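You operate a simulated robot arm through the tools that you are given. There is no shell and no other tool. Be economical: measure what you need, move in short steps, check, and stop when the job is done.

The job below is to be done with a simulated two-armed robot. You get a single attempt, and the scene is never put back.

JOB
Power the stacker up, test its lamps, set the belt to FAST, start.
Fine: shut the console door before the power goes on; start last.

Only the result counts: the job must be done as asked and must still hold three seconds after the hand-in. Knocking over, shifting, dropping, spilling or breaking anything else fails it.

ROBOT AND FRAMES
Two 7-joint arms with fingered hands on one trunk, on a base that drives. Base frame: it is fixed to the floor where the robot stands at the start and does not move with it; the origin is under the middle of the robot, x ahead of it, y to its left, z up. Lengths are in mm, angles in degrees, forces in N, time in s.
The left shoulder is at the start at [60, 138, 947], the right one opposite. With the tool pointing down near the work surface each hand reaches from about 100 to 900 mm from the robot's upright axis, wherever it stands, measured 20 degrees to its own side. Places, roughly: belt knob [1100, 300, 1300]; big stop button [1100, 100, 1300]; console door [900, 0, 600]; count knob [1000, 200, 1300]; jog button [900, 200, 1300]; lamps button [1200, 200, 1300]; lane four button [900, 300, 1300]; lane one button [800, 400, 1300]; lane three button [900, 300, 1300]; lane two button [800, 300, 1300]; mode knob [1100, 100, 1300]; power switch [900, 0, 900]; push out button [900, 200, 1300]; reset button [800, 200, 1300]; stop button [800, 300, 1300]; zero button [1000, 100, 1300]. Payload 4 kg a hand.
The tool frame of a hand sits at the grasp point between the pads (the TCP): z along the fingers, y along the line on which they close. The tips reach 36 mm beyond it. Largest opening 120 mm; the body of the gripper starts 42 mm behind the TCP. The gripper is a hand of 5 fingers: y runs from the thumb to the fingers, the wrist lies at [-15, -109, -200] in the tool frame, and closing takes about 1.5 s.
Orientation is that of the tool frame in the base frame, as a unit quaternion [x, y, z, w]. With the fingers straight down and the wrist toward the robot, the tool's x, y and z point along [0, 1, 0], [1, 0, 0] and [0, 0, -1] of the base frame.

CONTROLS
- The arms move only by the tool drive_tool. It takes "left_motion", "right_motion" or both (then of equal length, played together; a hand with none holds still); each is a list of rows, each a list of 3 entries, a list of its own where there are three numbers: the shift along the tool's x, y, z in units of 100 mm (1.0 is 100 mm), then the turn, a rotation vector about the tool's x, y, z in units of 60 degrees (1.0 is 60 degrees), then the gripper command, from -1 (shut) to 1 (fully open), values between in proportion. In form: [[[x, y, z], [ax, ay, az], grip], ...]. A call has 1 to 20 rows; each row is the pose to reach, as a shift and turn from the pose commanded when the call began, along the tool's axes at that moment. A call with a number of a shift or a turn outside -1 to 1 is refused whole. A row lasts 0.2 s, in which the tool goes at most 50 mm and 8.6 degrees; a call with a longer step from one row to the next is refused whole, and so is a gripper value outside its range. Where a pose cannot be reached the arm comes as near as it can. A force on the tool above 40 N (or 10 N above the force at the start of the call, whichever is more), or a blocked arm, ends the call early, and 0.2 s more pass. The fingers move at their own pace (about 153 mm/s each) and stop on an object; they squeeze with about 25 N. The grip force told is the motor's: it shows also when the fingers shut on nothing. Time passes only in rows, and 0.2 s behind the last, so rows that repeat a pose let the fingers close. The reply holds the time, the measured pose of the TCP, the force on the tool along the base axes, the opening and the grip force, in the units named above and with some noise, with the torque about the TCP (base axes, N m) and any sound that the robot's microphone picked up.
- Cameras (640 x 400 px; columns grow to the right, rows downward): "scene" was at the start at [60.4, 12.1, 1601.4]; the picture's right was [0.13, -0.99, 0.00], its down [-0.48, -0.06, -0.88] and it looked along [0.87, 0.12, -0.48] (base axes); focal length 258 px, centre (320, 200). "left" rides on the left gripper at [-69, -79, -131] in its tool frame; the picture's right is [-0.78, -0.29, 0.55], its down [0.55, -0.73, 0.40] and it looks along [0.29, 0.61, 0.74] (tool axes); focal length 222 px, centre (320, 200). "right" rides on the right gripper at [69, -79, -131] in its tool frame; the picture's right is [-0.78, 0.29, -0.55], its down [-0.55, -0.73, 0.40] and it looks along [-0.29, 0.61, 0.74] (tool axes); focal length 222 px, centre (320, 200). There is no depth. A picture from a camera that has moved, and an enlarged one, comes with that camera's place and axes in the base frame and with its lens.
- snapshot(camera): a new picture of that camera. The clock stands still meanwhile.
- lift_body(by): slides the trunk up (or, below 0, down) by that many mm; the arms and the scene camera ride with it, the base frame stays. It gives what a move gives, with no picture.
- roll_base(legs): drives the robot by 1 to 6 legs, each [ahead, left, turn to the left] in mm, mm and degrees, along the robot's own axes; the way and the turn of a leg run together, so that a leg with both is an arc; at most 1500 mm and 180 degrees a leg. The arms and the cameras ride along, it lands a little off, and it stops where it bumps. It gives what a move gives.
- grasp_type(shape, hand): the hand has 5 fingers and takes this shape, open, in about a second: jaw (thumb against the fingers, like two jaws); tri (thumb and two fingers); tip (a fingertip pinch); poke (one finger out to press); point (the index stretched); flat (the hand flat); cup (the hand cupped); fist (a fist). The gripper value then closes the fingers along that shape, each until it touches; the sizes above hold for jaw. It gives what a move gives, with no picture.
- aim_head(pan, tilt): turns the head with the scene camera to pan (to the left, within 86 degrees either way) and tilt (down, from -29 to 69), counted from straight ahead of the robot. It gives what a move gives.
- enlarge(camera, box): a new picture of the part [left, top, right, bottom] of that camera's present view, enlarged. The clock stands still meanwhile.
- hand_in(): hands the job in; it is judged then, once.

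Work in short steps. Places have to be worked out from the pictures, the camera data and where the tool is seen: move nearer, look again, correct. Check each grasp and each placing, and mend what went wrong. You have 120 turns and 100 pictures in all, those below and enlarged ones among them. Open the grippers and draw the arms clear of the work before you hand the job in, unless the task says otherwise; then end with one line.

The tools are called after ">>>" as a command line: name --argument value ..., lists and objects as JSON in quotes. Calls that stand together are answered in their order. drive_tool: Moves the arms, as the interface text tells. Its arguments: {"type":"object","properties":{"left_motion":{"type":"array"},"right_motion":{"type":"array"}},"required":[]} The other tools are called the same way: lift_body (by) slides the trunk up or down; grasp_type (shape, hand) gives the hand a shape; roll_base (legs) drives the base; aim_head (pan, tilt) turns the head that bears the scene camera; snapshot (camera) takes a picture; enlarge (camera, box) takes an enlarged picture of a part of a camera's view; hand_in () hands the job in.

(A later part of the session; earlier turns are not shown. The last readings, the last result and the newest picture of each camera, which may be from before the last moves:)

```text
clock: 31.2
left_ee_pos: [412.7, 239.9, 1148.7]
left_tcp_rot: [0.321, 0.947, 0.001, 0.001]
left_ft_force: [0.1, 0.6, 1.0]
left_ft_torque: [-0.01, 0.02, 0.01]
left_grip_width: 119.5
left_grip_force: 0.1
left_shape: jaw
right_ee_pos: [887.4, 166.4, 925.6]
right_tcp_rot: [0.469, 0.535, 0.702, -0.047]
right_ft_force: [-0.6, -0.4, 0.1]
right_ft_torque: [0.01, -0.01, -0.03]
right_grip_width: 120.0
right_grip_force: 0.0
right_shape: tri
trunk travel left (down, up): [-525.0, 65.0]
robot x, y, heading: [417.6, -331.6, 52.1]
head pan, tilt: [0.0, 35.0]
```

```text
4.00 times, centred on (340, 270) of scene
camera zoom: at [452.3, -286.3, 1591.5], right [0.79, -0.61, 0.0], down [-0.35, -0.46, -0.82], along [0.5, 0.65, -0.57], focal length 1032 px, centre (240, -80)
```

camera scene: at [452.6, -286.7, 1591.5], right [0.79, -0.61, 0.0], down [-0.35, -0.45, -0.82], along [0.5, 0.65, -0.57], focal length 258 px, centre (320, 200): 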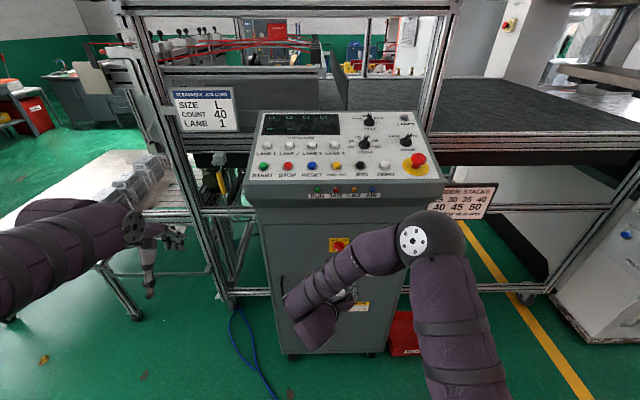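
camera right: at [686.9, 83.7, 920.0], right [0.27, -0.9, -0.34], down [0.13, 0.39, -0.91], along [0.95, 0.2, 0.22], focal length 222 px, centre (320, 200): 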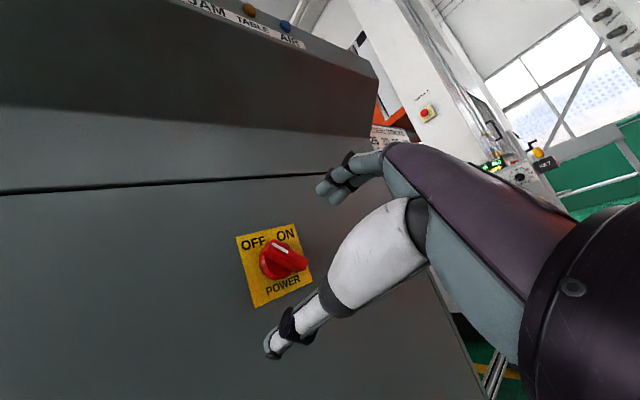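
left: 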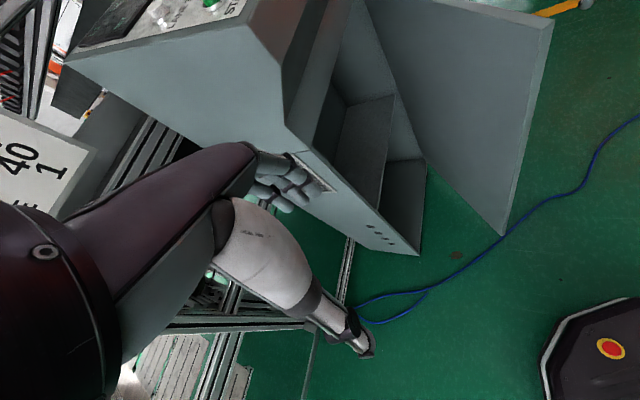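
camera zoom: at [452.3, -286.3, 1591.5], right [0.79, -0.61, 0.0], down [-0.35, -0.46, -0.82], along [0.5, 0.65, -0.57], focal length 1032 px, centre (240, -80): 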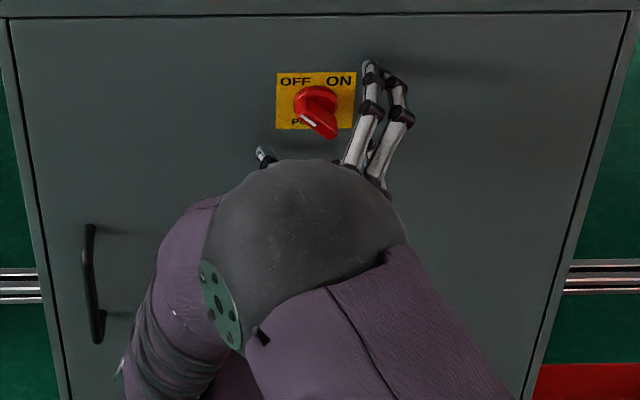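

Fingers straddle the bar. Closing.

>>> drive_tool --right_motion '[[[0, 0, 0], [0, 0, 0], 0.5], [[0, 0, 0], [0, 0, 0], 0], [[0, 0, 0], [0, 0, 0], -0.5], [[0, 0, 0], [0, 0, 0], -1], [[0, 0, 0], [0, 0, 0], -1], [[0, 0, 0], [0, 0, 0], -1], [[0, 0, 0], [0, 0, 0], -1], [[0, 0, 0], [0, 0, 0], -1]]'

>>> enlarge --camera "right" --box '[200, 120, 460, 380]'

>>> enlarge --camera "scene" --box '[280, 220, 400, 320]'

```text
clock: 33.0
left_ee_pos: [413.4, 239.3, 1150.0]
left_tcp_rot: [0.321, 0.947, -0.001, 0.0]
left_ft_force: [0.6, 0.0, 0.3]
left_ft_torque: [0.0, 0.03, 0.01]
left_grip_width: 119.6
left_grip_force: 0.0
left_shape: jaw
right_ee_pos: [887.5, 166.4, 924.7]
right_tcp_rot: [0.469, 0.535, 0.701, -0.045]
right_ft_force: [1.4, 0.5, 0.3]
right_ft_torque: [0.07, -0.04, -0.04]
right_grip_width: 7.4
right_grip_force: 25.2
right_shape: tri
trunk travel left (down, up): [-525.0, 65.0]
robot x, y, heading: [418.3, -333.6, 52.3]
head pan, tilt: [0.0, 35.0]
```

```text
1.54 times, centred on (330, 250) of right
camera zoom: at [724.0, 124.7, 920.1], right [0.27, -0.9, -0.34], down [0.13, 0.39, -0.91], along [0.95, 0.2, 0.22], focal length 342 px, centre (305, 123)
```

zoom: 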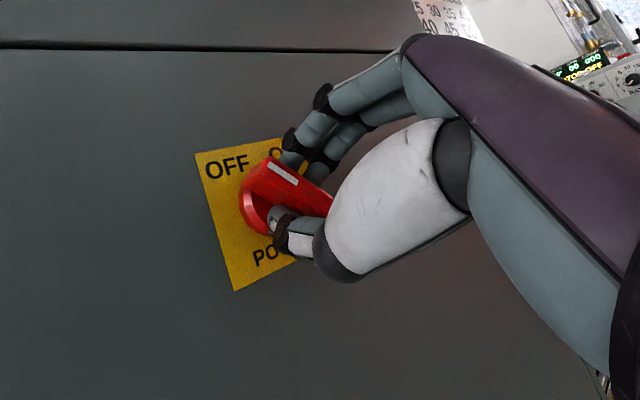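

```text
4.00 times, centred on (340, 270) of scene
camera zoom: at [452.5, -286.3, 1591.5], right [0.79, -0.61, 0.0], down [-0.35, -0.46, -0.82], along [0.5, 0.65, -0.57], focal length 1032 px, centre (240, -80)
```

zoom: 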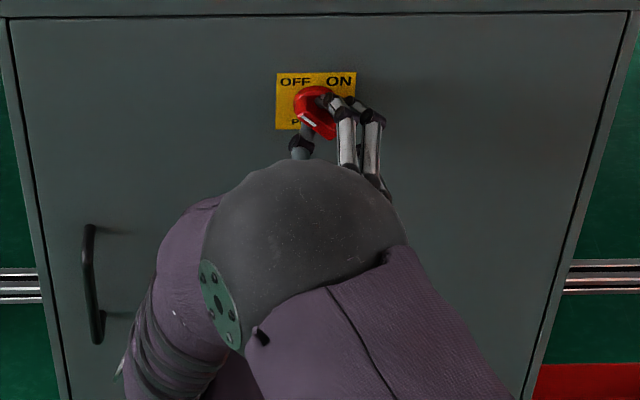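

Bar gripped (25 N, 7 mm). Twisting clockwise.

>>> drive_tool --right_motion '[[[0, 0, 0], [0, 0, 0.12], -1], [[0, 0, 0], [0, 0, 0.24], -1], [[0, 0, 0], [0, 0, 0.36], -1], [[0, 0, 0], [0, 0, 0.48], -1], [[0, 0, 0], [0, 0, 0.6], -1], [[0, 0, 0], [0, 0, 0.72], -1], [[0, 0, 0], [0, 0, 0.84], -1], [[0, 0, 0], [0, 0, 0.96], -1]]'

>>> enlarge --camera "right" --box '[200, 120, 460, 380]'

>>> snapshot --camera "scene"

```text
clock: 34.8
left_ee_pos: [410.5, 240.0, 1150.0]
left_tcp_rot: [0.322, 0.947, 0.001, 0.0]
left_ft_force: [-0.6, -0.3, -1.0]
left_ft_torque: [0.01, 0.0, 0.0]
left_grip_width: 119.6
left_grip_force: 0.0
left_shape: jaw
right_ee_pos: [886.9, 167.7, 926.5]
right_tcp_rot: [0.668, 0.243, 0.593, -0.379]
right_ft_force: [-8.0, 4.7, 1.9]
right_ft_torque: [0.0, -0.05, 0.3]
right_grip_width: 7.3
right_grip_force: 24.8
right_shape: tri
trunk travel left (down, up): [-525.0, 65.0]
robot x, y, heading: [414.9, -332.4, 52.4]
head pan, tilt: [0.0, 35.0]
```

```text
1.54 times, centred on (330, 250) of right
camera zoom: at [757.7, 100.3, 1012.7], right [-0.25, -0.51, -0.82], down [-0.43, 0.82, -0.38], along [0.87, 0.26, -0.42], focal length 342 px, centre (305, 123)
```

zoom: 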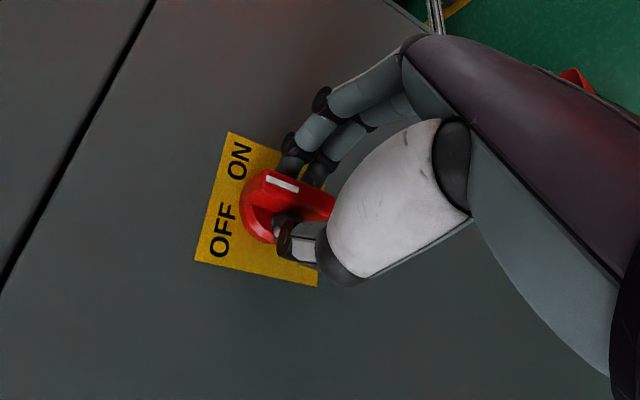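

```text
63 pictures are left
camera scene: at [451.4, -285.7, 1591.5], right [0.79, -0.61, 0.0], down [-0.35, -0.46, -0.82], along [0.5, 0.65, -0.57], focal length 258 px, centre (320, 200)
```

scene: 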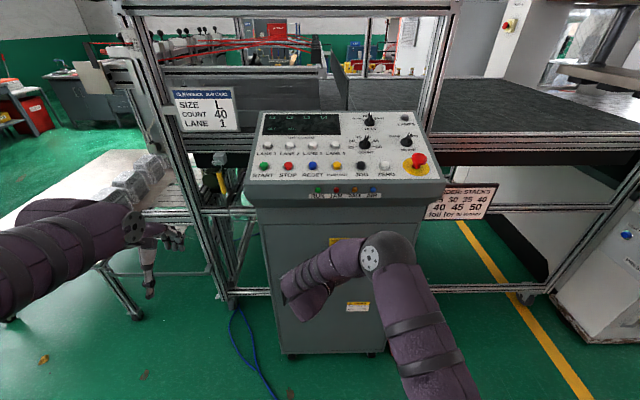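

The bar follows; still short of ON. I continue.

>>> drive_tool --right_motion '[[[0, 0, 0], [0, 0, 0.12], -1], [[0, 0, 0], [0, 0, 0.24], -1], [[0, 0, 0], [0, 0, 0.36], -1], [[0, 0, 0], [0, 0, 0.48], -1], [[0, 0, 0], [0, 0, 0.58], -1], [[0, 0, 0], [0, 0, 0.66], -1]]'

>>> enlarge --camera "right" --box '[200, 120, 460, 380]'

>>> enlarge --camera "scene" --box '[240, 100, 440, 225]'

```text
clock: 36.2
left_ee_pos: [411.2, 240.0, 1149.5]
left_tcp_rot: [0.322, 0.947, -0.001, 0.001]
left_ft_force: [0.3, 0.6, 0.2]
left_ft_torque: [0.01, -0.02, 0.01]
left_grip_width: 119.4
left_grip_force: 0.1
left_shape: jaw
right_ee_pos: [887.0, 167.5, 926.1]
right_tcp_rot: [0.711, 0.003, 0.428, -0.559]
right_ft_force: [-10.5, 7.0, 6.2]
right_ft_torque: [0.15, -0.14, 0.41]
right_grip_width: 7.0
right_grip_force: 25.1
right_shape: tri
trunk travel left (down, up): [-525.0, 65.0]
robot x, y, heading: [417.0, -333.7, 52.5]
head pan, tilt: [0.0, 35.0]
```

```text
1.54 times, centred on (330, 250) of right
camera zoom: at [812.1, 58.9, 1032.7], right [-0.69, -0.17, -0.7], down [-0.46, 0.85, 0.24], along [0.56, 0.49, -0.67], focal length 342 px, centre (305, 123)
```

zoom: 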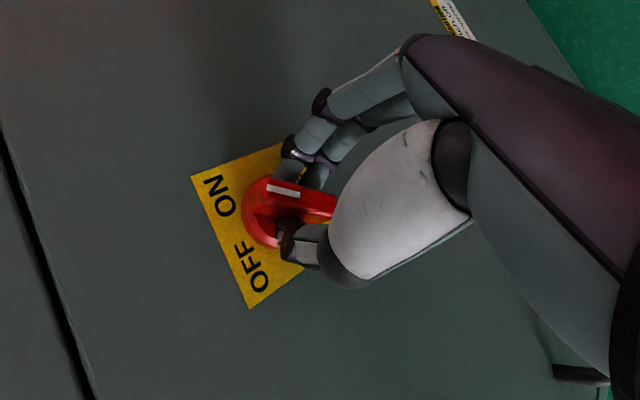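

```text
3.20 times, centred on (340, 162) of scene
camera zoom: at [450.9, -285.9, 1591.5], right [0.79, -0.61, 0.0], down [-0.35, -0.46, -0.82], along [0.5, 0.65, -0.57], focal length 826 px, centre (256, 320)
```

zoom: 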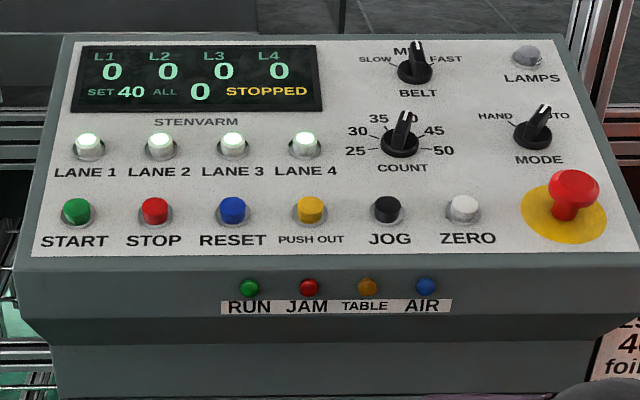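

The display is lit: power is ON. I release and back off.

>>> drive_tool --right_motion '[[[0, 0, 0], [0, 0, 0], 0], [[0, 0, 0], [0, 0, 0], 1], [[0, 0, 0], [0, 0, 0], 1], [[0, 0, 0], [0, 0, 0], 1], [[0, 0, -0.4], [0, 0, 0], 1], [[0, 0, -0.8], [0, 0, 0], 1], [[0, 0, -1], [0, 0, 0], 1]]'

>>> snapshot --camera "scene"

>>> enlarge --camera "right" --box '[200, 120, 460, 380]'

```text
clock: 37.8
left_ee_pos: [412.0, 238.9, 1149.3]
left_tcp_rot: [0.322, 0.947, 0.0, 0.0]
left_ft_force: [0.3, -0.2, -0.2]
left_ft_torque: [0.0, 0.01, 0.0]
left_grip_width: 119.8
left_grip_force: 0.0
left_shape: jaw
right_ee_pos: [830.2, 86.4, 929.2]
right_tcp_rot: [0.711, 0.003, 0.429, -0.557]
right_ft_force: [0.1, -0.3, -0.4]
right_ft_torque: [-0.03, 0.03, 0.01]
right_grip_width: 119.6
right_grip_force: 0.2
right_shape: tri
trunk travel left (down, up): [-525.0, 65.0]
robot x, y, heading: [413.8, -329.6, 52.6]
head pan, tilt: [0.0, 35.0]
```

```text
60 pictures are left
camera scene: at [452.3, -286.4, 1591.5], right [0.79, -0.61, 0.0], down [-0.35, -0.46, -0.82], along [0.5, 0.65, -0.57], focal length 258 px, centre (320, 200)
```

scene: 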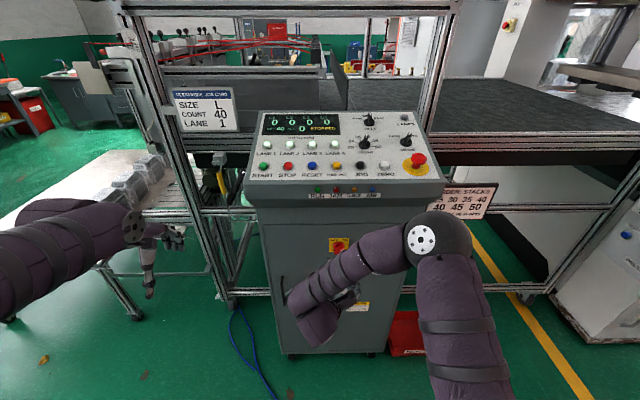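

```text
1.54 times, centred on (330, 250) of right
camera zoom: at [754.1, -21.6, 1034.4], right [-0.69, -0.17, -0.71], down [-0.46, 0.86, 0.24], along [0.56, 0.49, -0.67], focal length 342 px, centre (305, 123)
```

zoom: 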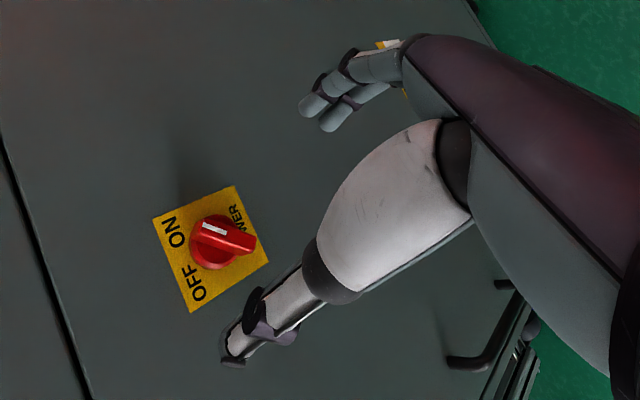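

Power on confirmed, pointer on ON. Now I back off and shift right, and re-orient the right hand (raise, roll to y-right, pitch down) for working the panel; the left hand goes up out of the way.

>>> roll_base --legs '[[-120, -150, 0]]'

>>> drive_tool --right_motion '[[[0.1, -0.13, 0], [0, 0, -0.13], 1], [[0.2, -0.26, 0], [0, 0, -0.26], 1], [[0.3, -0.39, 0], [0, 0, -0.39], 1], [[0.4, -0.52, 0], [0, 0, -0.52], 1], [[0.5, -0.65, 0], [0, 0, -0.65], 1], [[0.55, -0.72, 0], [0, 0, -0.78], 1], [[0.6, -0.8, 0], [0, 0, -0.88], 1]]' --left_motion '[[[0, -0.1, -0.15], [0, 0, 0], 1], [[0, -0.2, -0.3], [0, 0, 0], 1], [[0, -0.3, -0.45], [0, 0, 0], 1], [[0, -0.4, -0.6], [0, 0, 0], 1], [[0, -0.5, -0.75], [0, 0, 0], 1], [[0, -0.5, -0.9], [0, 0, 0], 1], [[0, -0.5, -1], [0, 0, 0], 1]]'

>>> drive_tool --right_motion '[[[0.15, 0, 0], [0, -0.14, 0], 1], [[0.3, 0, 0], [0, -0.28, 0], 1], [[0.45, 0, 0], [0, -0.42, 0], 1], [[0.6, 0, 0], [0, -0.56, 0], 1], [[0.75, 0, 0], [0, -0.7, 0], 1], [[0.9, 0, 0], [0, -0.84, 0], 1], [[1, 0, 0], [0, -0.98, 0], 1]]' --left_motion '[[[0, -0.1, -0.15], [0, 0, 0], 1], [[0, -0.2, -0.3], [0, 0, 0], 1], [[0, -0.3, -0.45], [0, 0, 0], 1], [[0, -0.4, -0.6], [0, 0, 0], 1], [[0, -0.5, -0.75], [0, 0, 0], 1], [[0, -0.5, -0.9], [0, 0, 0], 1], [[0, -0.5, -1], [0, 0, 0], 1]]'

>>> snapshot --camera "scene"

```text
clock: 39.4
left_ee_pos: [461.0, 49.1, 1150.8]
left_tcp_rot: [0.323, 0.946, 0.001, 0.0]
left_ft_force: [-0.2, -0.5, 0.9]
left_ft_torque: [0.0, 0.01, 0.01]
left_grip_width: 119.5
left_grip_force: 0.0
left_shape: jaw
right_ee_pos: [876.9, -103.6, 929.1]
right_tcp_rot: [0.711, 0.001, 0.43, -0.556]
right_ft_force: [0.0, -0.3, 0.2]
right_ft_torque: [-0.03, 0.03, 0.04]
right_grip_width: 119.8
right_grip_force: 0.0
right_shape: tri
trunk travel left (down, up): [-525.0, 65.0]
robot x, y, heading: [467.5, -521.7, 52.2]
head pan, tilt: [0.0, 35.0]
```

```text
clock: 41.0
left_ee_pos: [429.6, 11.5, 1251.6]
left_tcp_rot: [0.324, 0.946, 0.0, 0.0]
left_ft_force: [0.2, 0.3, -0.1]
left_ft_torque: [0.0, 0.02, 0.0]
left_grip_width: 119.7
left_grip_force: 0.1
left_shape: jaw
right_ee_pos: [875.5, -102.6, 1028.5]
right_tcp_rot: [0.636, 0.317, 0.633, -0.307]
right_ft_force: [0.1, -0.7, 0.1]
right_ft_torque: [-0.02, -0.03, -0.02]
right_grip_width: 119.6
right_grip_force: 0.0
right_shape: tri
trunk travel left (down, up): [-525.0, 65.0]
robot x, y, heading: [464.5, -521.2, 52.2]
head pan, tilt: [0.0, 35.0]
```

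```text
clock: 42.6
left_ee_pos: [400.2, -27.7, 1348.0]
left_tcp_rot: [0.325, 0.946, -0.001, 0.0]
left_ft_force: [-0.5, -0.9, 1.0]
left_ft_torque: [0.02, 0.03, -0.04]
left_grip_width: 119.6
left_grip_force: 0.0
left_shape: jaw
right_ee_pos: [875.6, -101.4, 1126.3]
right_tcp_rot: [0.866, 0.426, 0.238, -0.11]
right_ft_force: [0.4, 0.4, -0.5]
right_ft_torque: [0.01, 0.01, -0.01]
right_grip_width: 119.9
right_grip_force: 0.0
right_shape: tri
trunk travel left (down, up): [-525.0, 65.0]
robot x, y, heading: [467.1, -522.5, 52.3]
head pan, tilt: [0.0, 35.0]
```

```text
58 pictures are left
camera scene: at [498.2, -475.1, 1591.5], right [0.79, -0.61, 0.0], down [-0.35, -0.45, -0.82], along [0.5, 0.65, -0.57], focal length 258 px, centre (320, 200)
```

scene: 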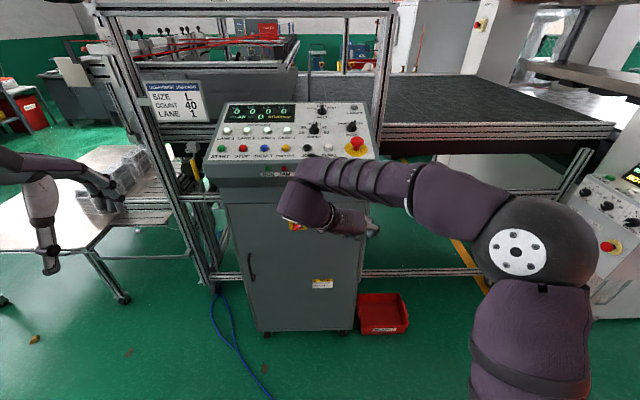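

Orientation is as planned. I lift the trunk 60 mm and keep raising with the last 12° of pitch.

>>> lift_body --by 60

>>> drive_tool --right_motion '[[[0.13, 0, -0.21], [0, -0.05, 0], 1], [[0.25, 0, -0.43], [0, -0.1, 0], 1], [[0.38, 0, -0.65], [0, -0.15, 0], 1], [[0.51, 0, -0.86], [0, -0.2, 0], 1]]'

>>> drive_tool --right_motion '[[[0.13, 0, -0.36], [0, 0, 0], 1], [[0.26, 0, -0.72], [0, 0, 0], 1], [[0.35, 0, -0.98], [0, 0, 0], 1]]'

>>> drive_tool --right_motion '[[[0.13, 0, -0.36], [0, 0, 0], 1], [[0.26, 0, -0.72], [0, 0, 0], 1], [[0.3, 0, -0.85], [0, 0, 0], 1]]'

>>> snapshot --camera "scene"

```text
clock: 43.6
left_ee_pos: [399.2, -27.0, 1409.5]
left_tcp_rot: [0.324, 0.946, 0.0, 0.0]
left_ft_force: [0.7, 0.2, -0.1]
left_ft_torque: [0.0, 0.01, -0.03]
left_grip_width: 119.6
left_grip_force: 0.0
left_shape: jaw
right_ee_pos: [875.9, -100.6, 1187.2]
right_tcp_rot: [0.865, 0.426, 0.239, -0.112]
right_ft_force: [0.6, 0.3, 0.1]
right_ft_torque: [0.04, 0.01, -0.01]
right_grip_width: 119.5
right_grip_force: 0.1
right_shape: tri
trunk travel left (down, up): [-585.0, 5.0]
robot x, y, heading: [464.3, -521.9, 52.1]
head pan, tilt: [0.0, 35.0]
```

```text
clock: 44.6
left_ee_pos: [399.4, -27.5, 1408.3]
left_tcp_rot: [0.324, 0.946, -0.001, 0.001]
left_ft_force: [0.5, 0.0, -0.1]
left_ft_torque: [0.0, 0.02, -0.03]
left_grip_width: 119.7
left_grip_force: 0.0
left_shape: jaw
right_ee_pos: [874.6, -101.7, 1286.1]
right_tcp_rot: [0.885, 0.436, 0.147, -0.067]
right_ft_force: [-0.3, 0.2, -1.0]
right_ft_torque: [-0.02, -0.01, 0.0]
right_grip_width: 119.7
right_grip_force: 0.1
right_shape: tri
trunk travel left (down, up): [-585.0, 5.0]
robot x, y, heading: [460.1, -521.7, 52.2]
head pan, tilt: [0.0, 35.0]
```

```text
clock: 45.4
left_ee_pos: [398.7, -28.8, 1409.3]
left_tcp_rot: [0.324, 0.946, 0.001, -0.001]
left_ft_force: [0.3, -0.4, -0.4]
left_ft_torque: [-0.04, 0.01, 0.04]
left_grip_width: 119.4
left_grip_force: 0.1
left_shape: jaw
right_ee_pos: [877.0, -98.9, 1390.8]
right_tcp_rot: [0.885, 0.437, 0.147, -0.065]
right_ft_force: [0.8, 0.1, -0.5]
right_ft_torque: [-0.04, 0.04, 0.0]
right_grip_width: 119.9
right_grip_force: 0.0
right_shape: tri
trunk travel left (down, up): [-585.0, 5.0]
robot x, y, heading: [462.9, -519.8, 52.0]
head pan, tilt: [0.0, 35.0]
```

```text
clock: 46.2
left_ee_pos: [400.3, -28.1, 1409.4]
left_tcp_rot: [0.324, 0.946, 0.0, 0.0]
left_ft_force: [0.0, 0.5, -0.2]
left_ft_torque: [-0.02, -0.03, 0.01]
left_grip_width: 119.3
left_grip_force: 0.1
left_shape: jaw
right_ee_pos: [869.4, -97.6, 1474.2]
right_tcp_rot: [0.881, 0.447, 0.142, -0.071]
right_ft_force: [5.1, -3.8, 3.2]
right_ft_torque: [0.21, 0.47, 0.19]
right_grip_width: 120.1
right_grip_force: 0.0
right_shape: tri
right hand out of reach, approached as far as the arm can: row 2, 3
trunk travel left (down, up): [-585.0, 5.0]
robot x, y, heading: [463.4, -521.1, 52.2]
head pan, tilt: [0.0, 35.0]
```

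```text
57 pictures are left
camera scene: at [498.0, -475.3, 1651.6], right [0.79, -0.61, 0.0], down [-0.35, -0.45, -0.82], along [0.5, 0.65, -0.57], focal length 258 px, centre (320, 200)
```

scene: 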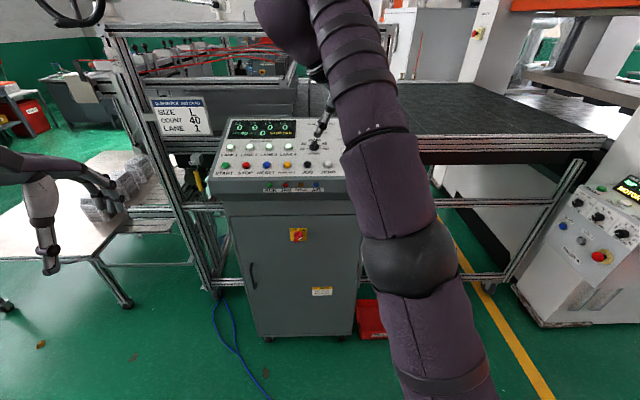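

The arm is at its height limit here; I'll lower slightly and drive in closer (base has ~150 mm clearance to the door).

>>> drive_tool --right_motion '[[[-0.1, 0, 0.3], [0, 0, 0], 1], [[-0.1, 0, 0.3], [0, 0, 0], 1]]'

>>> roll_base --legs '[[280, 80, 0]]'

>>> snapshot --camera "scene"

>>> snapshot --camera "right"

```text
clock: 46.8
left_ee_pos: [399.8, -26.5, 1410.5]
left_tcp_rot: [0.324, 0.946, 0.0, 0.0]
left_ft_force: [0.1, -0.9, 0.3]
left_ft_torque: [-0.01, 0.02, 0.01]
left_grip_width: 119.8
left_grip_force: 0.0
left_shape: jaw
right_ee_pos: [876.2, -100.3, 1444.3]
right_tcp_rot: [0.886, 0.435, 0.147, -0.066]
right_ft_force: [0.0, 0.3, -0.2]
right_ft_torque: [0.01, 0.0, 0.03]
right_grip_width: 120.3
right_grip_force: 0.0
right_shape: tri
trunk travel left (down, up): [-585.0, 5.0]
robot x, y, heading: [462.8, -521.8, 52.2]
head pan, tilt: [0.0, 35.0]
```

```text
clock: 48.8
left_ee_pos: [510.9, 245.8, 1408.1]
left_tcp_rot: [0.324, 0.946, 0.0, -0.001]
left_ft_force: [-0.2, 0.4, 0.5]
left_ft_torque: [-0.03, -0.02, -0.01]
left_grip_width: 119.9
left_grip_force: 0.0
left_shape: jaw
right_ee_pos: [987.5, 169.9, 1443.8]
right_tcp_rot: [0.886, 0.435, 0.147, -0.066]
right_ft_force: [-0.7, 0.6, 0.0]
right_ft_torque: [-0.02, -0.02, 0.01]
right_grip_width: 119.9
right_grip_force: 0.1
right_shape: tri
trunk travel left (down, up): [-585.0, 5.0]
robot x, y, heading: [570.1, -253.3, 52.1]
head pan, tilt: [0.0, 35.0]
```

```text
56 pictures are left
camera scene: at [608.6, -202.2, 1651.5], right [0.79, -0.61, 0.0], down [-0.35, -0.45, -0.82], along [0.5, 0.65, -0.57], focal length 258 px, centre (320, 200)
```

scene: 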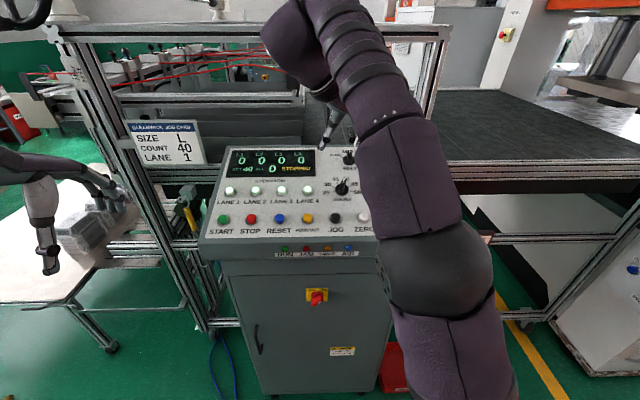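

```text
55 pictures are left
camera right: at [937.5, 237.8, 1589.4], right [-0.34, -0.9, 0.27], down [-0.82, 0.14, -0.56], along [0.47, -0.41, -0.78], focal length 222 px, centre (320, 200)
```

right: 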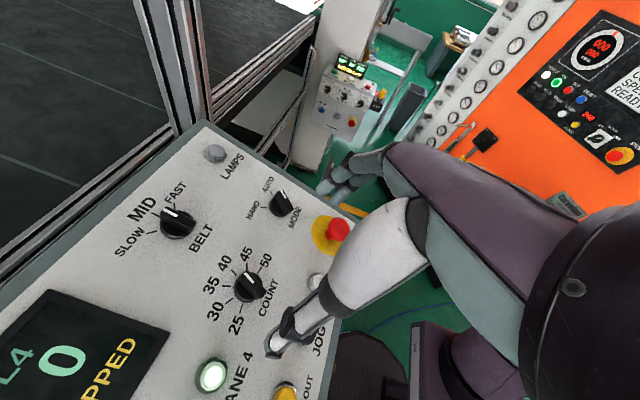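

Clear view: belt knob ≈(1105, 290, 1315), lamps ≈(1211, 234, 1322), with a frame post ~85 mm behind it. I switch to poke, drive 80 mm nearer, and hover over LAMPS.

>>> grasp_type --hand "right" --shape "poke"

>>> roll_base --legs '[[80, 0, 0]]'

>>> drive_tool --right_motion '[[[0.1, 0.25, 0], [0, 0, 0], 1], [[0.2, 0.5, 0], [0, 0, 0], 1], [[0.3, 0.75, 0], [0, 0, 0], 1], [[0.4, 1, 0], [0, 0, 0], 1]]'

>>> snapshot --camera "right"

>>> snapshot --camera "scene"

```text
clock: 49.7
left_ee_pos: [510.5, 244.4, 1408.5]
left_tcp_rot: [0.326, 0.946, 0.001, 0.0]
left_ft_force: [-1.1, 0.4, 0.0]
left_ft_torque: [-0.01, 0.03, -0.01]
left_grip_width: 119.7
left_grip_force: 0.2
left_shape: jaw
right_ee_pos: [987.8, 168.8, 1444.9]
right_tcp_rot: [0.886, 0.435, 0.148, -0.066]
right_ft_force: [0.0, -0.1, 0.9]
right_ft_torque: [-0.01, 0.0, 0.03]
right_grip_width: 0.2
right_grip_force: 0.0
right_shape: poke
trunk travel left (down, up): [-585.0, 5.0]
robot x, y, heading: [574.0, -245.4, 52.2]
head pan, tilt: [0.0, 35.0]
```

```text
clock: 50.8
left_ee_pos: [561.2, 309.8, 1407.7]
left_tcp_rot: [0.325, 0.946, -0.001, 0.0]
left_ft_force: [0.8, 0.1, -0.1]
left_ft_torque: [-0.03, 0.0, 0.0]
left_grip_width: 119.6
left_grip_force: 0.1
left_shape: jaw
right_ee_pos: [1038.2, 234.2, 1444.4]
right_tcp_rot: [0.886, 0.435, 0.146, -0.065]
right_ft_force: [0.2, 0.3, 0.2]
right_ft_torque: [0.01, 0.02, -0.01]
right_grip_width: 0.1
right_grip_force: 0.0
right_shape: poke
trunk travel left (down, up): [-585.0, 5.0]
robot x, y, heading: [624.8, -178.1, 51.9]
head pan, tilt: [0.0, 35.0]
```

```text
clock: 51.8
left_ee_pos: [561.9, 308.4, 1408.1]
left_tcp_rot: [0.326, 0.945, -0.001, 0.0]
left_ft_force: [-0.3, 0.2, -0.5]
left_ft_torque: [0.02, -0.03, -0.02]
left_grip_width: 119.6
left_grip_force: 0.1
left_shape: jaw
right_ee_pos: [1141.2, 200.7, 1457.3]
right_tcp_rot: [0.887, 0.434, 0.147, -0.066]
right_ft_force: [0.4, -0.4, 0.5]
right_ft_torque: [-0.01, 0.01, -0.01]
right_grip_width: 0.4
right_grip_force: 0.2
right_shape: poke
trunk travel left (down, up): [-585.0, 5.0]
robot x, y, heading: [620.4, -186.4, 52.0]
head pan, tilt: [0.0, 35.0]
```

```text
54 pictures are left
camera right: at [1091.1, 267.7, 1602.5], right [-0.34, -0.9, 0.27], down [-0.82, 0.14, -0.56], along [0.47, -0.41, -0.78], focal length 222 px, centre (320, 200)
```

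right: 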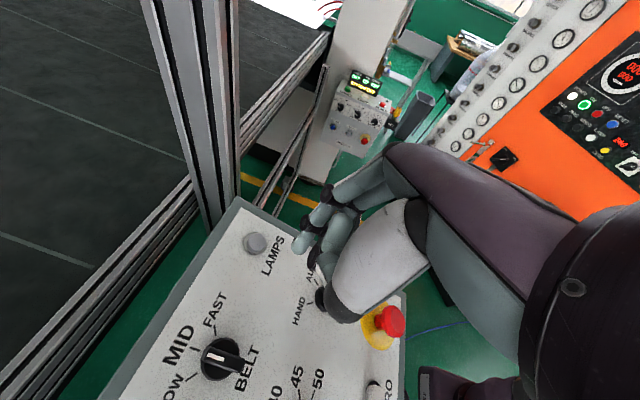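

```text
53 pictures are left
camera scene: at [658.9, -139.6, 1651.5], right [0.79, -0.62, 0.0], down [-0.35, -0.45, -0.82], along [0.5, 0.65, -0.57], focal length 258 px, centre (320, 200)
```

scene: 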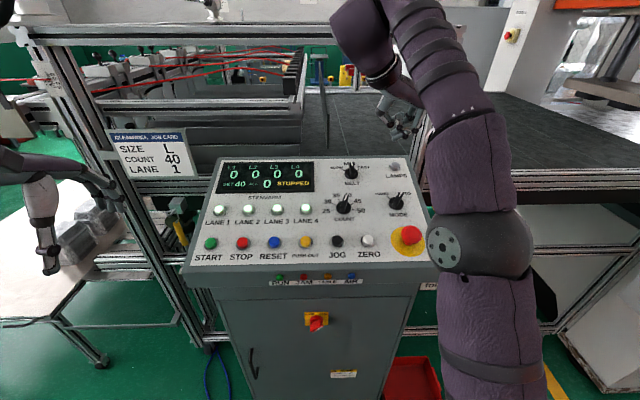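

>>> enlarge --camera "right" --box '[220, 170, 420, 330]'

>>> enlarge --camera "scene" --box '[340, 60, 460, 220]'

```text
2.50 times, centred on (320, 250) of right
camera zoom: at [1091.1, 267.7, 1602.5], right [-0.34, -0.9, 0.27], down [-0.82, 0.14, -0.56], along [0.47, -0.41, -0.78], focal length 555 px, centre (320, 75)
```

zoom: 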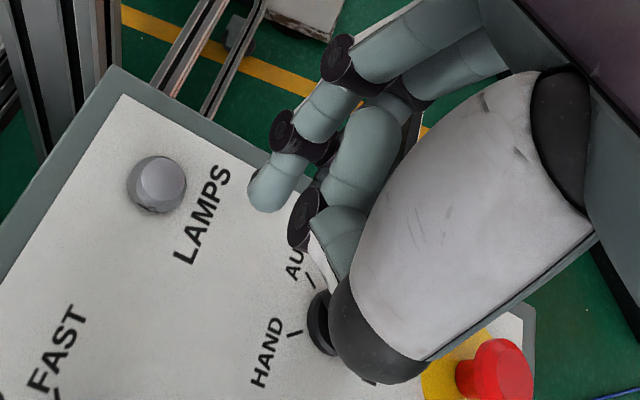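

```text
2.50 times, centred on (400, 140) of scene
camera zoom: at [658.9, -139.6, 1651.5], right [0.79, -0.62, 0.0], down [-0.35, -0.45, -0.82], along [0.5, 0.65, -0.57], focal length 645 px, centre (120, 350)
```

zoom: 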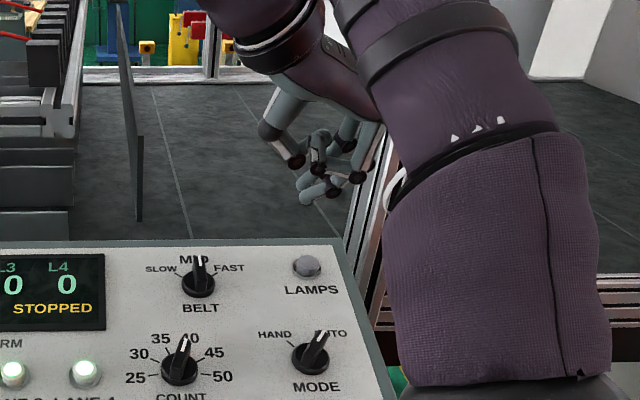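

The index tip triangulates to (1155, 211, 1417), i.e. tool [3, 4, 44]. I move to a 20 mm hover over LAMPS and verify.

>>> drive_tool --right_motion '[[[0.09, 0.14, 0.2], [0, 0, 0], 1], [[0.18, 0.29, 0.4], [0, 0, 0], 1], [[0.18, 0.29, 0.65], [0, 0, 0], 1], [[0.18, 0.29, 0.87], [0, 0, 0], 1]]'

>>> enlarge --camera "right" --box '[220, 170, 420, 330]'

>>> enlarge --camera "scene" --box '[340, 60, 460, 220]'

```text
clock: 52.8
left_ee_pos: [561.8, 308.4, 1409.5]
left_tcp_rot: [0.325, 0.946, -0.001, 0.0]
left_ft_force: [0.1, -0.2, 0.6]
left_ft_torque: [0.04, -0.02, 0.02]
left_grip_width: 119.5
left_grip_force: 0.0
left_shape: jaw
right_ee_pos: [1192.6, 218.5, 1381.2]
right_tcp_rot: [0.886, 0.435, 0.148, -0.065]
right_ft_force: [0.2, -0.1, -0.5]
right_ft_torque: [0.02, 0.0, 0.01]
right_grip_width: 0.0
right_grip_force: 0.1
right_shape: poke
trunk travel left (down, up): [-585.0, 5.0]
robot x, y, heading: [621.5, -182.5, 51.8]
head pan, tilt: [0.0, 35.0]
```

```text
2.50 times, centred on (320, 250) of right
camera zoom: at [1141.6, 285.2, 1527.3], right [-0.34, -0.9, 0.27], down [-0.82, 0.14, -0.56], along [0.47, -0.41, -0.78], focal length 555 px, centre (320, 75)
```

zoom: 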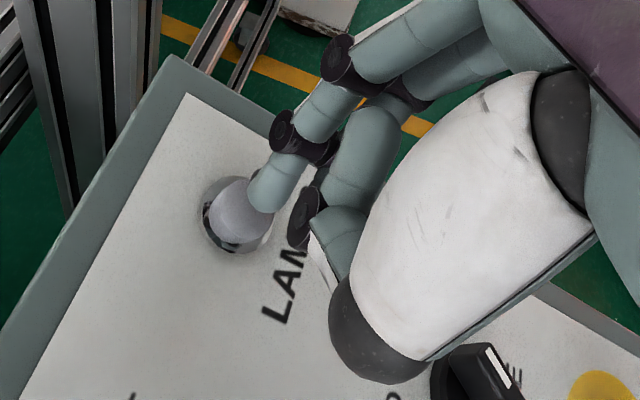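

```text
2.50 times, centred on (400, 140) of scene
camera zoom: at [658.3, -139.5, 1651.5], right [0.79, -0.62, 0.0], down [-0.35, -0.45, -0.82], along [0.5, 0.65, -0.57], focal length 645 px, centre (120, 350)
```

zoom: 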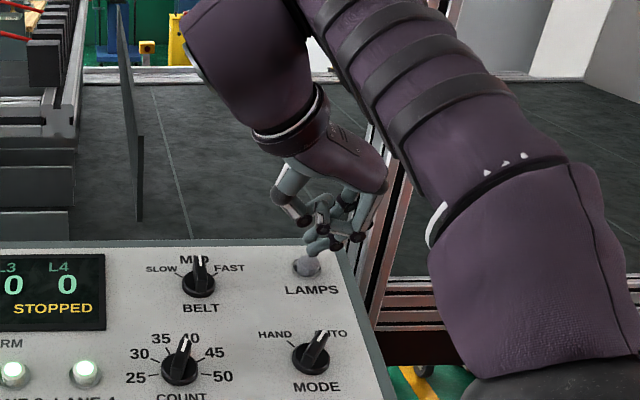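

Tip is right above the button. I press along the tool axis in small steps and hold.

>>> drive_tool --right_motion '[[[0, 0, 0.12], [0, 0, 0], 1], [[0, 0, 0.18], [0, 0, 0], 1], [[0, 0, 0.21], [0, 0, 0], 1], [[0, 0, 0.24], [0, 0, 0], 1], [[0, 0, 0.26], [0, 0, 0], 1], [[0, 0, 0.26], [0, 0, 0], 1], [[0, 0, 0.26], [0, 0, 0], 1]]'

>>> snapshot --camera "scene"

>>> enlarge --camera "right" --box '[220, 170, 420, 330]'

```text
clock: 54.4
left_ee_pos: [561.0, 308.3, 1408.0]
left_tcp_rot: [0.325, 0.946, 0.0, 0.0]
left_ft_force: [0.2, -0.8, -0.2]
left_ft_torque: [-0.02, -0.02, 0.02]
left_grip_width: 119.7
left_grip_force: 0.1
left_shape: jaw
right_ee_pos: [1196.2, 223.6, 1358.4]
right_tcp_rot: [0.886, 0.434, 0.147, -0.067]
right_ft_force: [0.9, -0.3, 2.9]
right_ft_torque: [0.02, -0.04, -0.02]
right_grip_width: 0.0
right_grip_force: 0.1
right_shape: poke
trunk travel left (down, up): [-585.0, 5.0]
robot x, y, heading: [624.7, -186.0, 51.9]
head pan, tilt: [0.0, 35.0]
heard: click
```

```text
48 pictures are left
camera scene: at [657.8, -140.0, 1651.5], right [0.79, -0.62, 0.0], down [-0.35, -0.45, -0.82], along [0.5, 0.65, -0.57], focal length 258 px, centre (320, 200)
```

scene: 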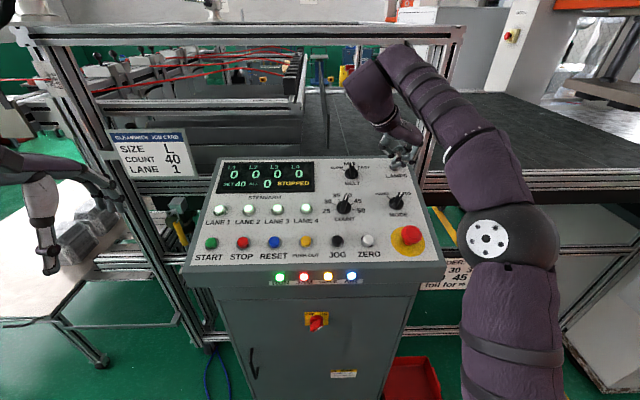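

```text
2.50 times, centred on (320, 250) of right
camera zoom: at [1145.6, 291.1, 1503.4], right [-0.34, -0.9, 0.27], down [-0.82, 0.14, -0.56], along [0.47, -0.41, -0.78], focal length 555 px, centre (320, 75)
```

zoom: 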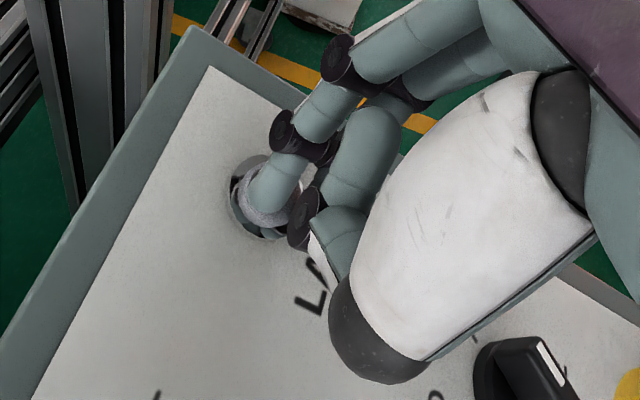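

Click heard and all four lamps lit. I hold two more seconds, then retract.

>>> drive_tool --right_motion '[[[0, 0, 0], [0, 0, 0], 1], [[0, 0, 0], [0, 0, 0], 1], [[0, 0, 0], [0, 0, 0], 1], [[0, 0, 0], [0, 0, 0], 1], [[0, 0, 0], [0, 0, 0], 1], [[0, 0, 0], [0, 0, 0], 1], [[0, 0, 0], [0, 0, 0], 1], [[0, 0, 0], [0, 0, 0], 1], [[0, 0, 0], [0, 0, 0], 1], [[0, 0, 0], [0, 0, 0], 1], [[0, 0, -0.2], [0, 0, 0], 1], [[0, 0, -0.5], [0, 0, 0], 1], [[0, 0, -0.9], [0, 0, 0], 1]]'

>>> grasp_type --hand "right" --shape "tip"

>>> snapshot --camera "right"

>>> snapshot --camera "scene"

```text
clock: 57.2
left_ee_pos: [559.4, 307.8, 1408.4]
left_tcp_rot: [0.325, 0.946, 0.0, 0.0]
left_ft_force: [0.3, -0.3, -0.1]
left_ft_torque: [-0.02, -0.02, 0.0]
left_grip_width: 119.5
left_grip_force: 0.0
left_shape: jaw
right_ee_pos: [1176.2, 204.8, 1442.7]
right_tcp_rot: [0.886, 0.434, 0.146, -0.065]
right_ft_force: [-0.1, 0.2, -0.7]
right_ft_torque: [-0.03, 0.01, -0.01]
right_grip_width: 0.0
right_grip_force: 0.0
right_shape: poke
trunk travel left (down, up): [-585.0, 5.0]
robot x, y, heading: [618.9, -186.9, 52.1]
head pan, tilt: [0.0, 35.0]
```

```text
clock: 58.1
left_ee_pos: [560.4, 308.1, 1408.2]
left_tcp_rot: [0.326, 0.945, 0.0, 0.0]
left_ft_force: [0.4, 0.2, -0.1]
left_ft_torque: [0.05, 0.0, -0.01]
left_grip_width: 119.8
left_grip_force: 0.0
left_shape: jaw
right_ee_pos: [1178.1, 203.2, 1441.8]
right_tcp_rot: [0.886, 0.435, 0.147, -0.065]
right_ft_force: [0.1, -0.3, 1.3]
right_ft_torque: [0.0, -0.05, -0.02]
right_grip_width: 119.8
right_grip_force: 0.0
right_shape: tip
trunk travel left (down, up): [-585.0, 5.0]
robot x, y, heading: [622.1, -188.6, 51.8]
head pan, tilt: [0.0, 35.0]
```

```text
46 pictures are left
camera right: at [1128.0, 271.1, 1587.3], right [-0.34, -0.9, 0.27], down [-0.82, 0.14, -0.56], along [0.47, -0.41, -0.78], focal length 222 px, centre (320, 200)
```

right: 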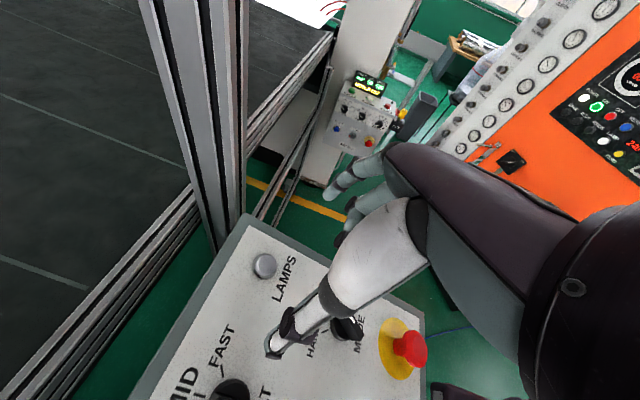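

```text
45 pictures are left
camera scene: at [657.9, -139.7, 1651.5], right [0.79, -0.62, 0.0], down [-0.35, -0.45, -0.82], along [0.5, 0.65, -0.57], focal length 258 px, centre (320, 200)
```

scene: 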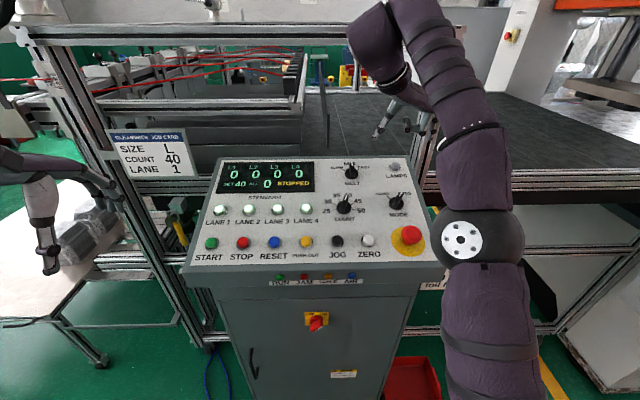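

Lamp test done. Next the belt knob: I move over it with a half-open fingertip pinch.

>>> drive_tool --right_motion '[[[0, -0.3, 0], [0, 0, 0], 0.2], [[0, -0.6, 0], [0, 0, 0], 0.2], [[-0.1, -0.9, 0], [0, 0, 0], 0.2], [[-0.15, -1, 0.1], [0, 0, 0], 0.2], [[-0.15, -1, 0.2], [0, 0, 0], 0.2]]'

>>> snapshot --camera "right"

>>> enlarge --camera "scene" --box '[310, 90, 430, 220]'

```text
clock: 59.3
left_ee_pos: [560.8, 308.8, 1409.2]
left_tcp_rot: [0.326, 0.945, 0.0, 0.0]
left_ft_force: [-0.1, 0.0, -0.1]
left_ft_torque: [-0.02, -0.01, 0.0]
left_grip_width: 119.5
left_grip_force: 0.0
left_shape: jaw
right_ee_pos: [1093.5, 257.7, 1417.1]
right_tcp_rot: [0.886, 0.434, 0.147, -0.066]
right_ft_force: [-0.6, -0.2, -0.1]
right_ft_torque: [0.03, 0.05, 0.03]
right_grip_width: 72.6
right_grip_force: 0.1
right_shape: tip
trunk travel left (down, up): [-585.0, 5.0]
robot x, y, heading: [619.1, -187.4, 52.0]
head pan, tilt: [0.0, 35.0]
```

```text
44 pictures are left
camera right: at [1043.8, 325.2, 1561.8], right [-0.34, -0.9, 0.27], down [-0.82, 0.14, -0.56], along [0.47, -0.41, -0.78], focal length 222 px, centre (320, 200)
```

right: 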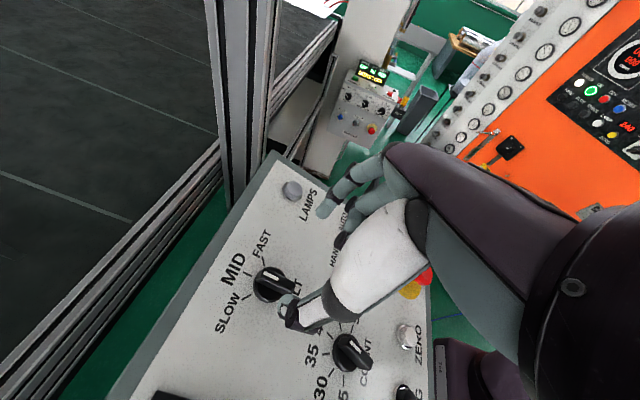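

```text
3.08 times, centred on (370, 155) of scene
camera zoom: at [657.8, -139.8, 1651.5], right [0.79, -0.62, 0.0], down [-0.35, -0.45, -0.82], along [0.5, 0.65, -0.57], focal length 794 px, centre (166, 338)
```

zoom: 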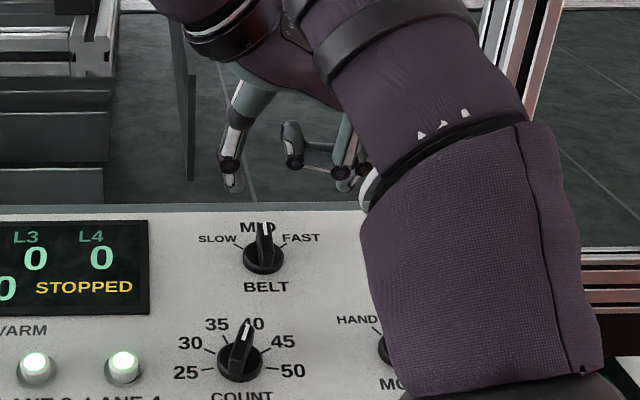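

>>> enlarge --camera "right" --box '[200, 220, 340, 350]'

```text
3.08 times, centred on (270, 285) of right
camera zoom: at [1043.8, 325.2, 1561.8], right [-0.34, -0.9, 0.27], down [-0.82, 0.14, -0.56], along [0.47, -0.41, -0.78], focal length 684 px, centre (474, -62)
```

zoom: 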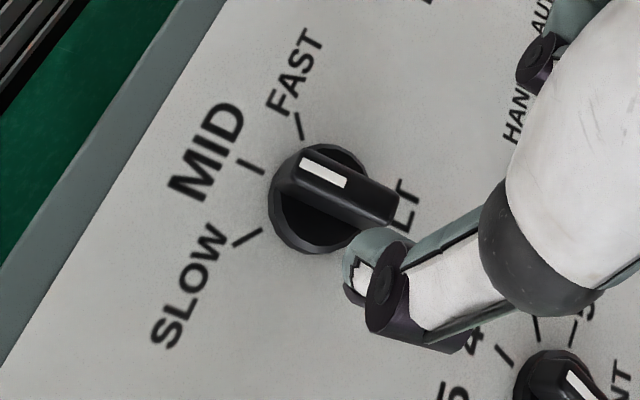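

Bar top centre at (1095, 286, 1331), axis matches my tool axis. I centre and descend 67 mm so the tips straddle the bar.

>>> drive_tool --right_motion '[[[-0.05, -0.17, 0.1], [0, 0, 0], 0.2], [[-0.05, -0.17, 0.25], [0, 0, 0], 0.2], [[-0.05, -0.17, 0.4], [0, 0, 0], 0.2], [[-0.05, -0.17, 0.55], [0, 0, 0], 0.2], [[-0.05, -0.17, 0.66], [0, 0, 0], 0.2]]'

>>> enlarge --camera "right" --box '[200, 160, 400, 350]'

>>> enlarge --camera "scene" --box '[310, 90, 430, 220]'

```text
clock: 60.5
left_ee_pos: [559.9, 308.4, 1409.5]
left_tcp_rot: [0.326, 0.945, 0.0, -0.001]
left_ft_force: [0.4, 0.0, -0.8]
left_ft_torque: [0.01, 0.01, 0.02]
left_grip_width: 119.6
left_grip_force: 0.0
left_shape: jaw
right_ee_pos: [1092.6, 281.4, 1353.1]
right_tcp_rot: [0.886, 0.434, 0.148, -0.066]
right_ft_force: [0.1, 0.4, 0.0]
right_ft_torque: [-0.01, -0.03, -0.01]
right_grip_width: 72.2
right_grip_force: 0.0
right_shape: tip
trunk travel left (down, up): [-585.0, 5.0]
robot x, y, heading: [620.5, -189.7, 52.1]
head pan, tilt: [0.0, 35.0]
```

```text
2.11 times, centred on (300, 255) of right
camera zoom: at [1041.8, 348.9, 1498.5], right [-0.34, -0.9, 0.27], down [-0.82, 0.14, -0.56], along [0.47, -0.41, -0.78], focal length 468 px, centre (362, 84)
```

zoom: 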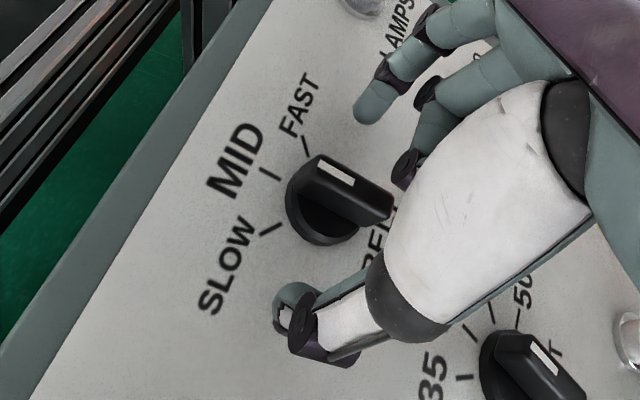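

```text
3.08 times, centred on (370, 155) of scene
camera zoom: at [657.9, -139.4, 1651.5], right [0.79, -0.62, 0.0], down [-0.35, -0.45, -0.82], along [0.5, 0.65, -0.57], focal length 794 px, centre (166, 338)
```

zoom: 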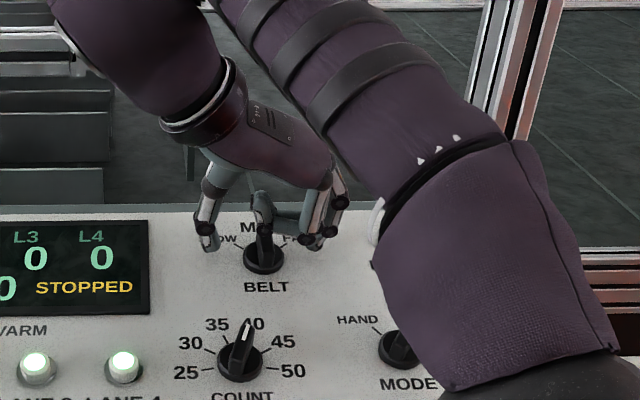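

Thumb and finger straddle the knob. Closing.

>>> drive_tool --right_motion '[[[0, 0, 0], [0, 0, 0], 0], [[0, 0, 0], [0, 0, 0], -0.3], [[0, 0, 0], [0, 0, 0], -0.6], [[0, 0, 0], [0, 0, 0], -1], [[0, 0, 0], [0, 0, 0], -1], [[0, 0, 0], [0, 0, 0], -1]]'

>>> enlarge --camera "right" --box '[200, 160, 400, 350]'

```text
clock: 61.9
left_ee_pos: [560.6, 308.6, 1408.2]
left_tcp_rot: [0.326, 0.946, -0.001, -0.001]
left_ft_force: [-0.7, -0.2, -0.6]
left_ft_torque: [0.02, -0.01, 0.0]
left_grip_width: 119.8
left_grip_force: 0.1
left_shape: jaw
right_ee_pos: [1091.4, 281.6, 1352.5]
right_tcp_rot: [0.886, 0.434, 0.148, -0.067]
right_ft_force: [-0.8, -0.5, -1.5]
right_ft_torque: [0.02, -0.04, -0.02]
right_grip_width: 6.5
right_grip_force: 24.7
right_shape: tip
trunk travel left (down, up): [-585.0, 5.0]
robot x, y, heading: [625.6, -188.2, 52.0]
head pan, tilt: [0.0, 35.0]
```

```text
2.11 times, centred on (300, 255) of right
camera zoom: at [1041.9, 348.7, 1498.6], right [-0.34, -0.9, 0.27], down [-0.82, 0.14, -0.56], along [0.47, -0.41, -0.78], focal length 468 px, centre (362, 84)
```

zoom: 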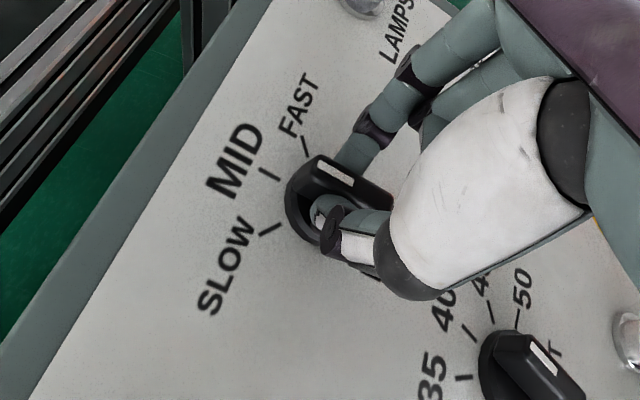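

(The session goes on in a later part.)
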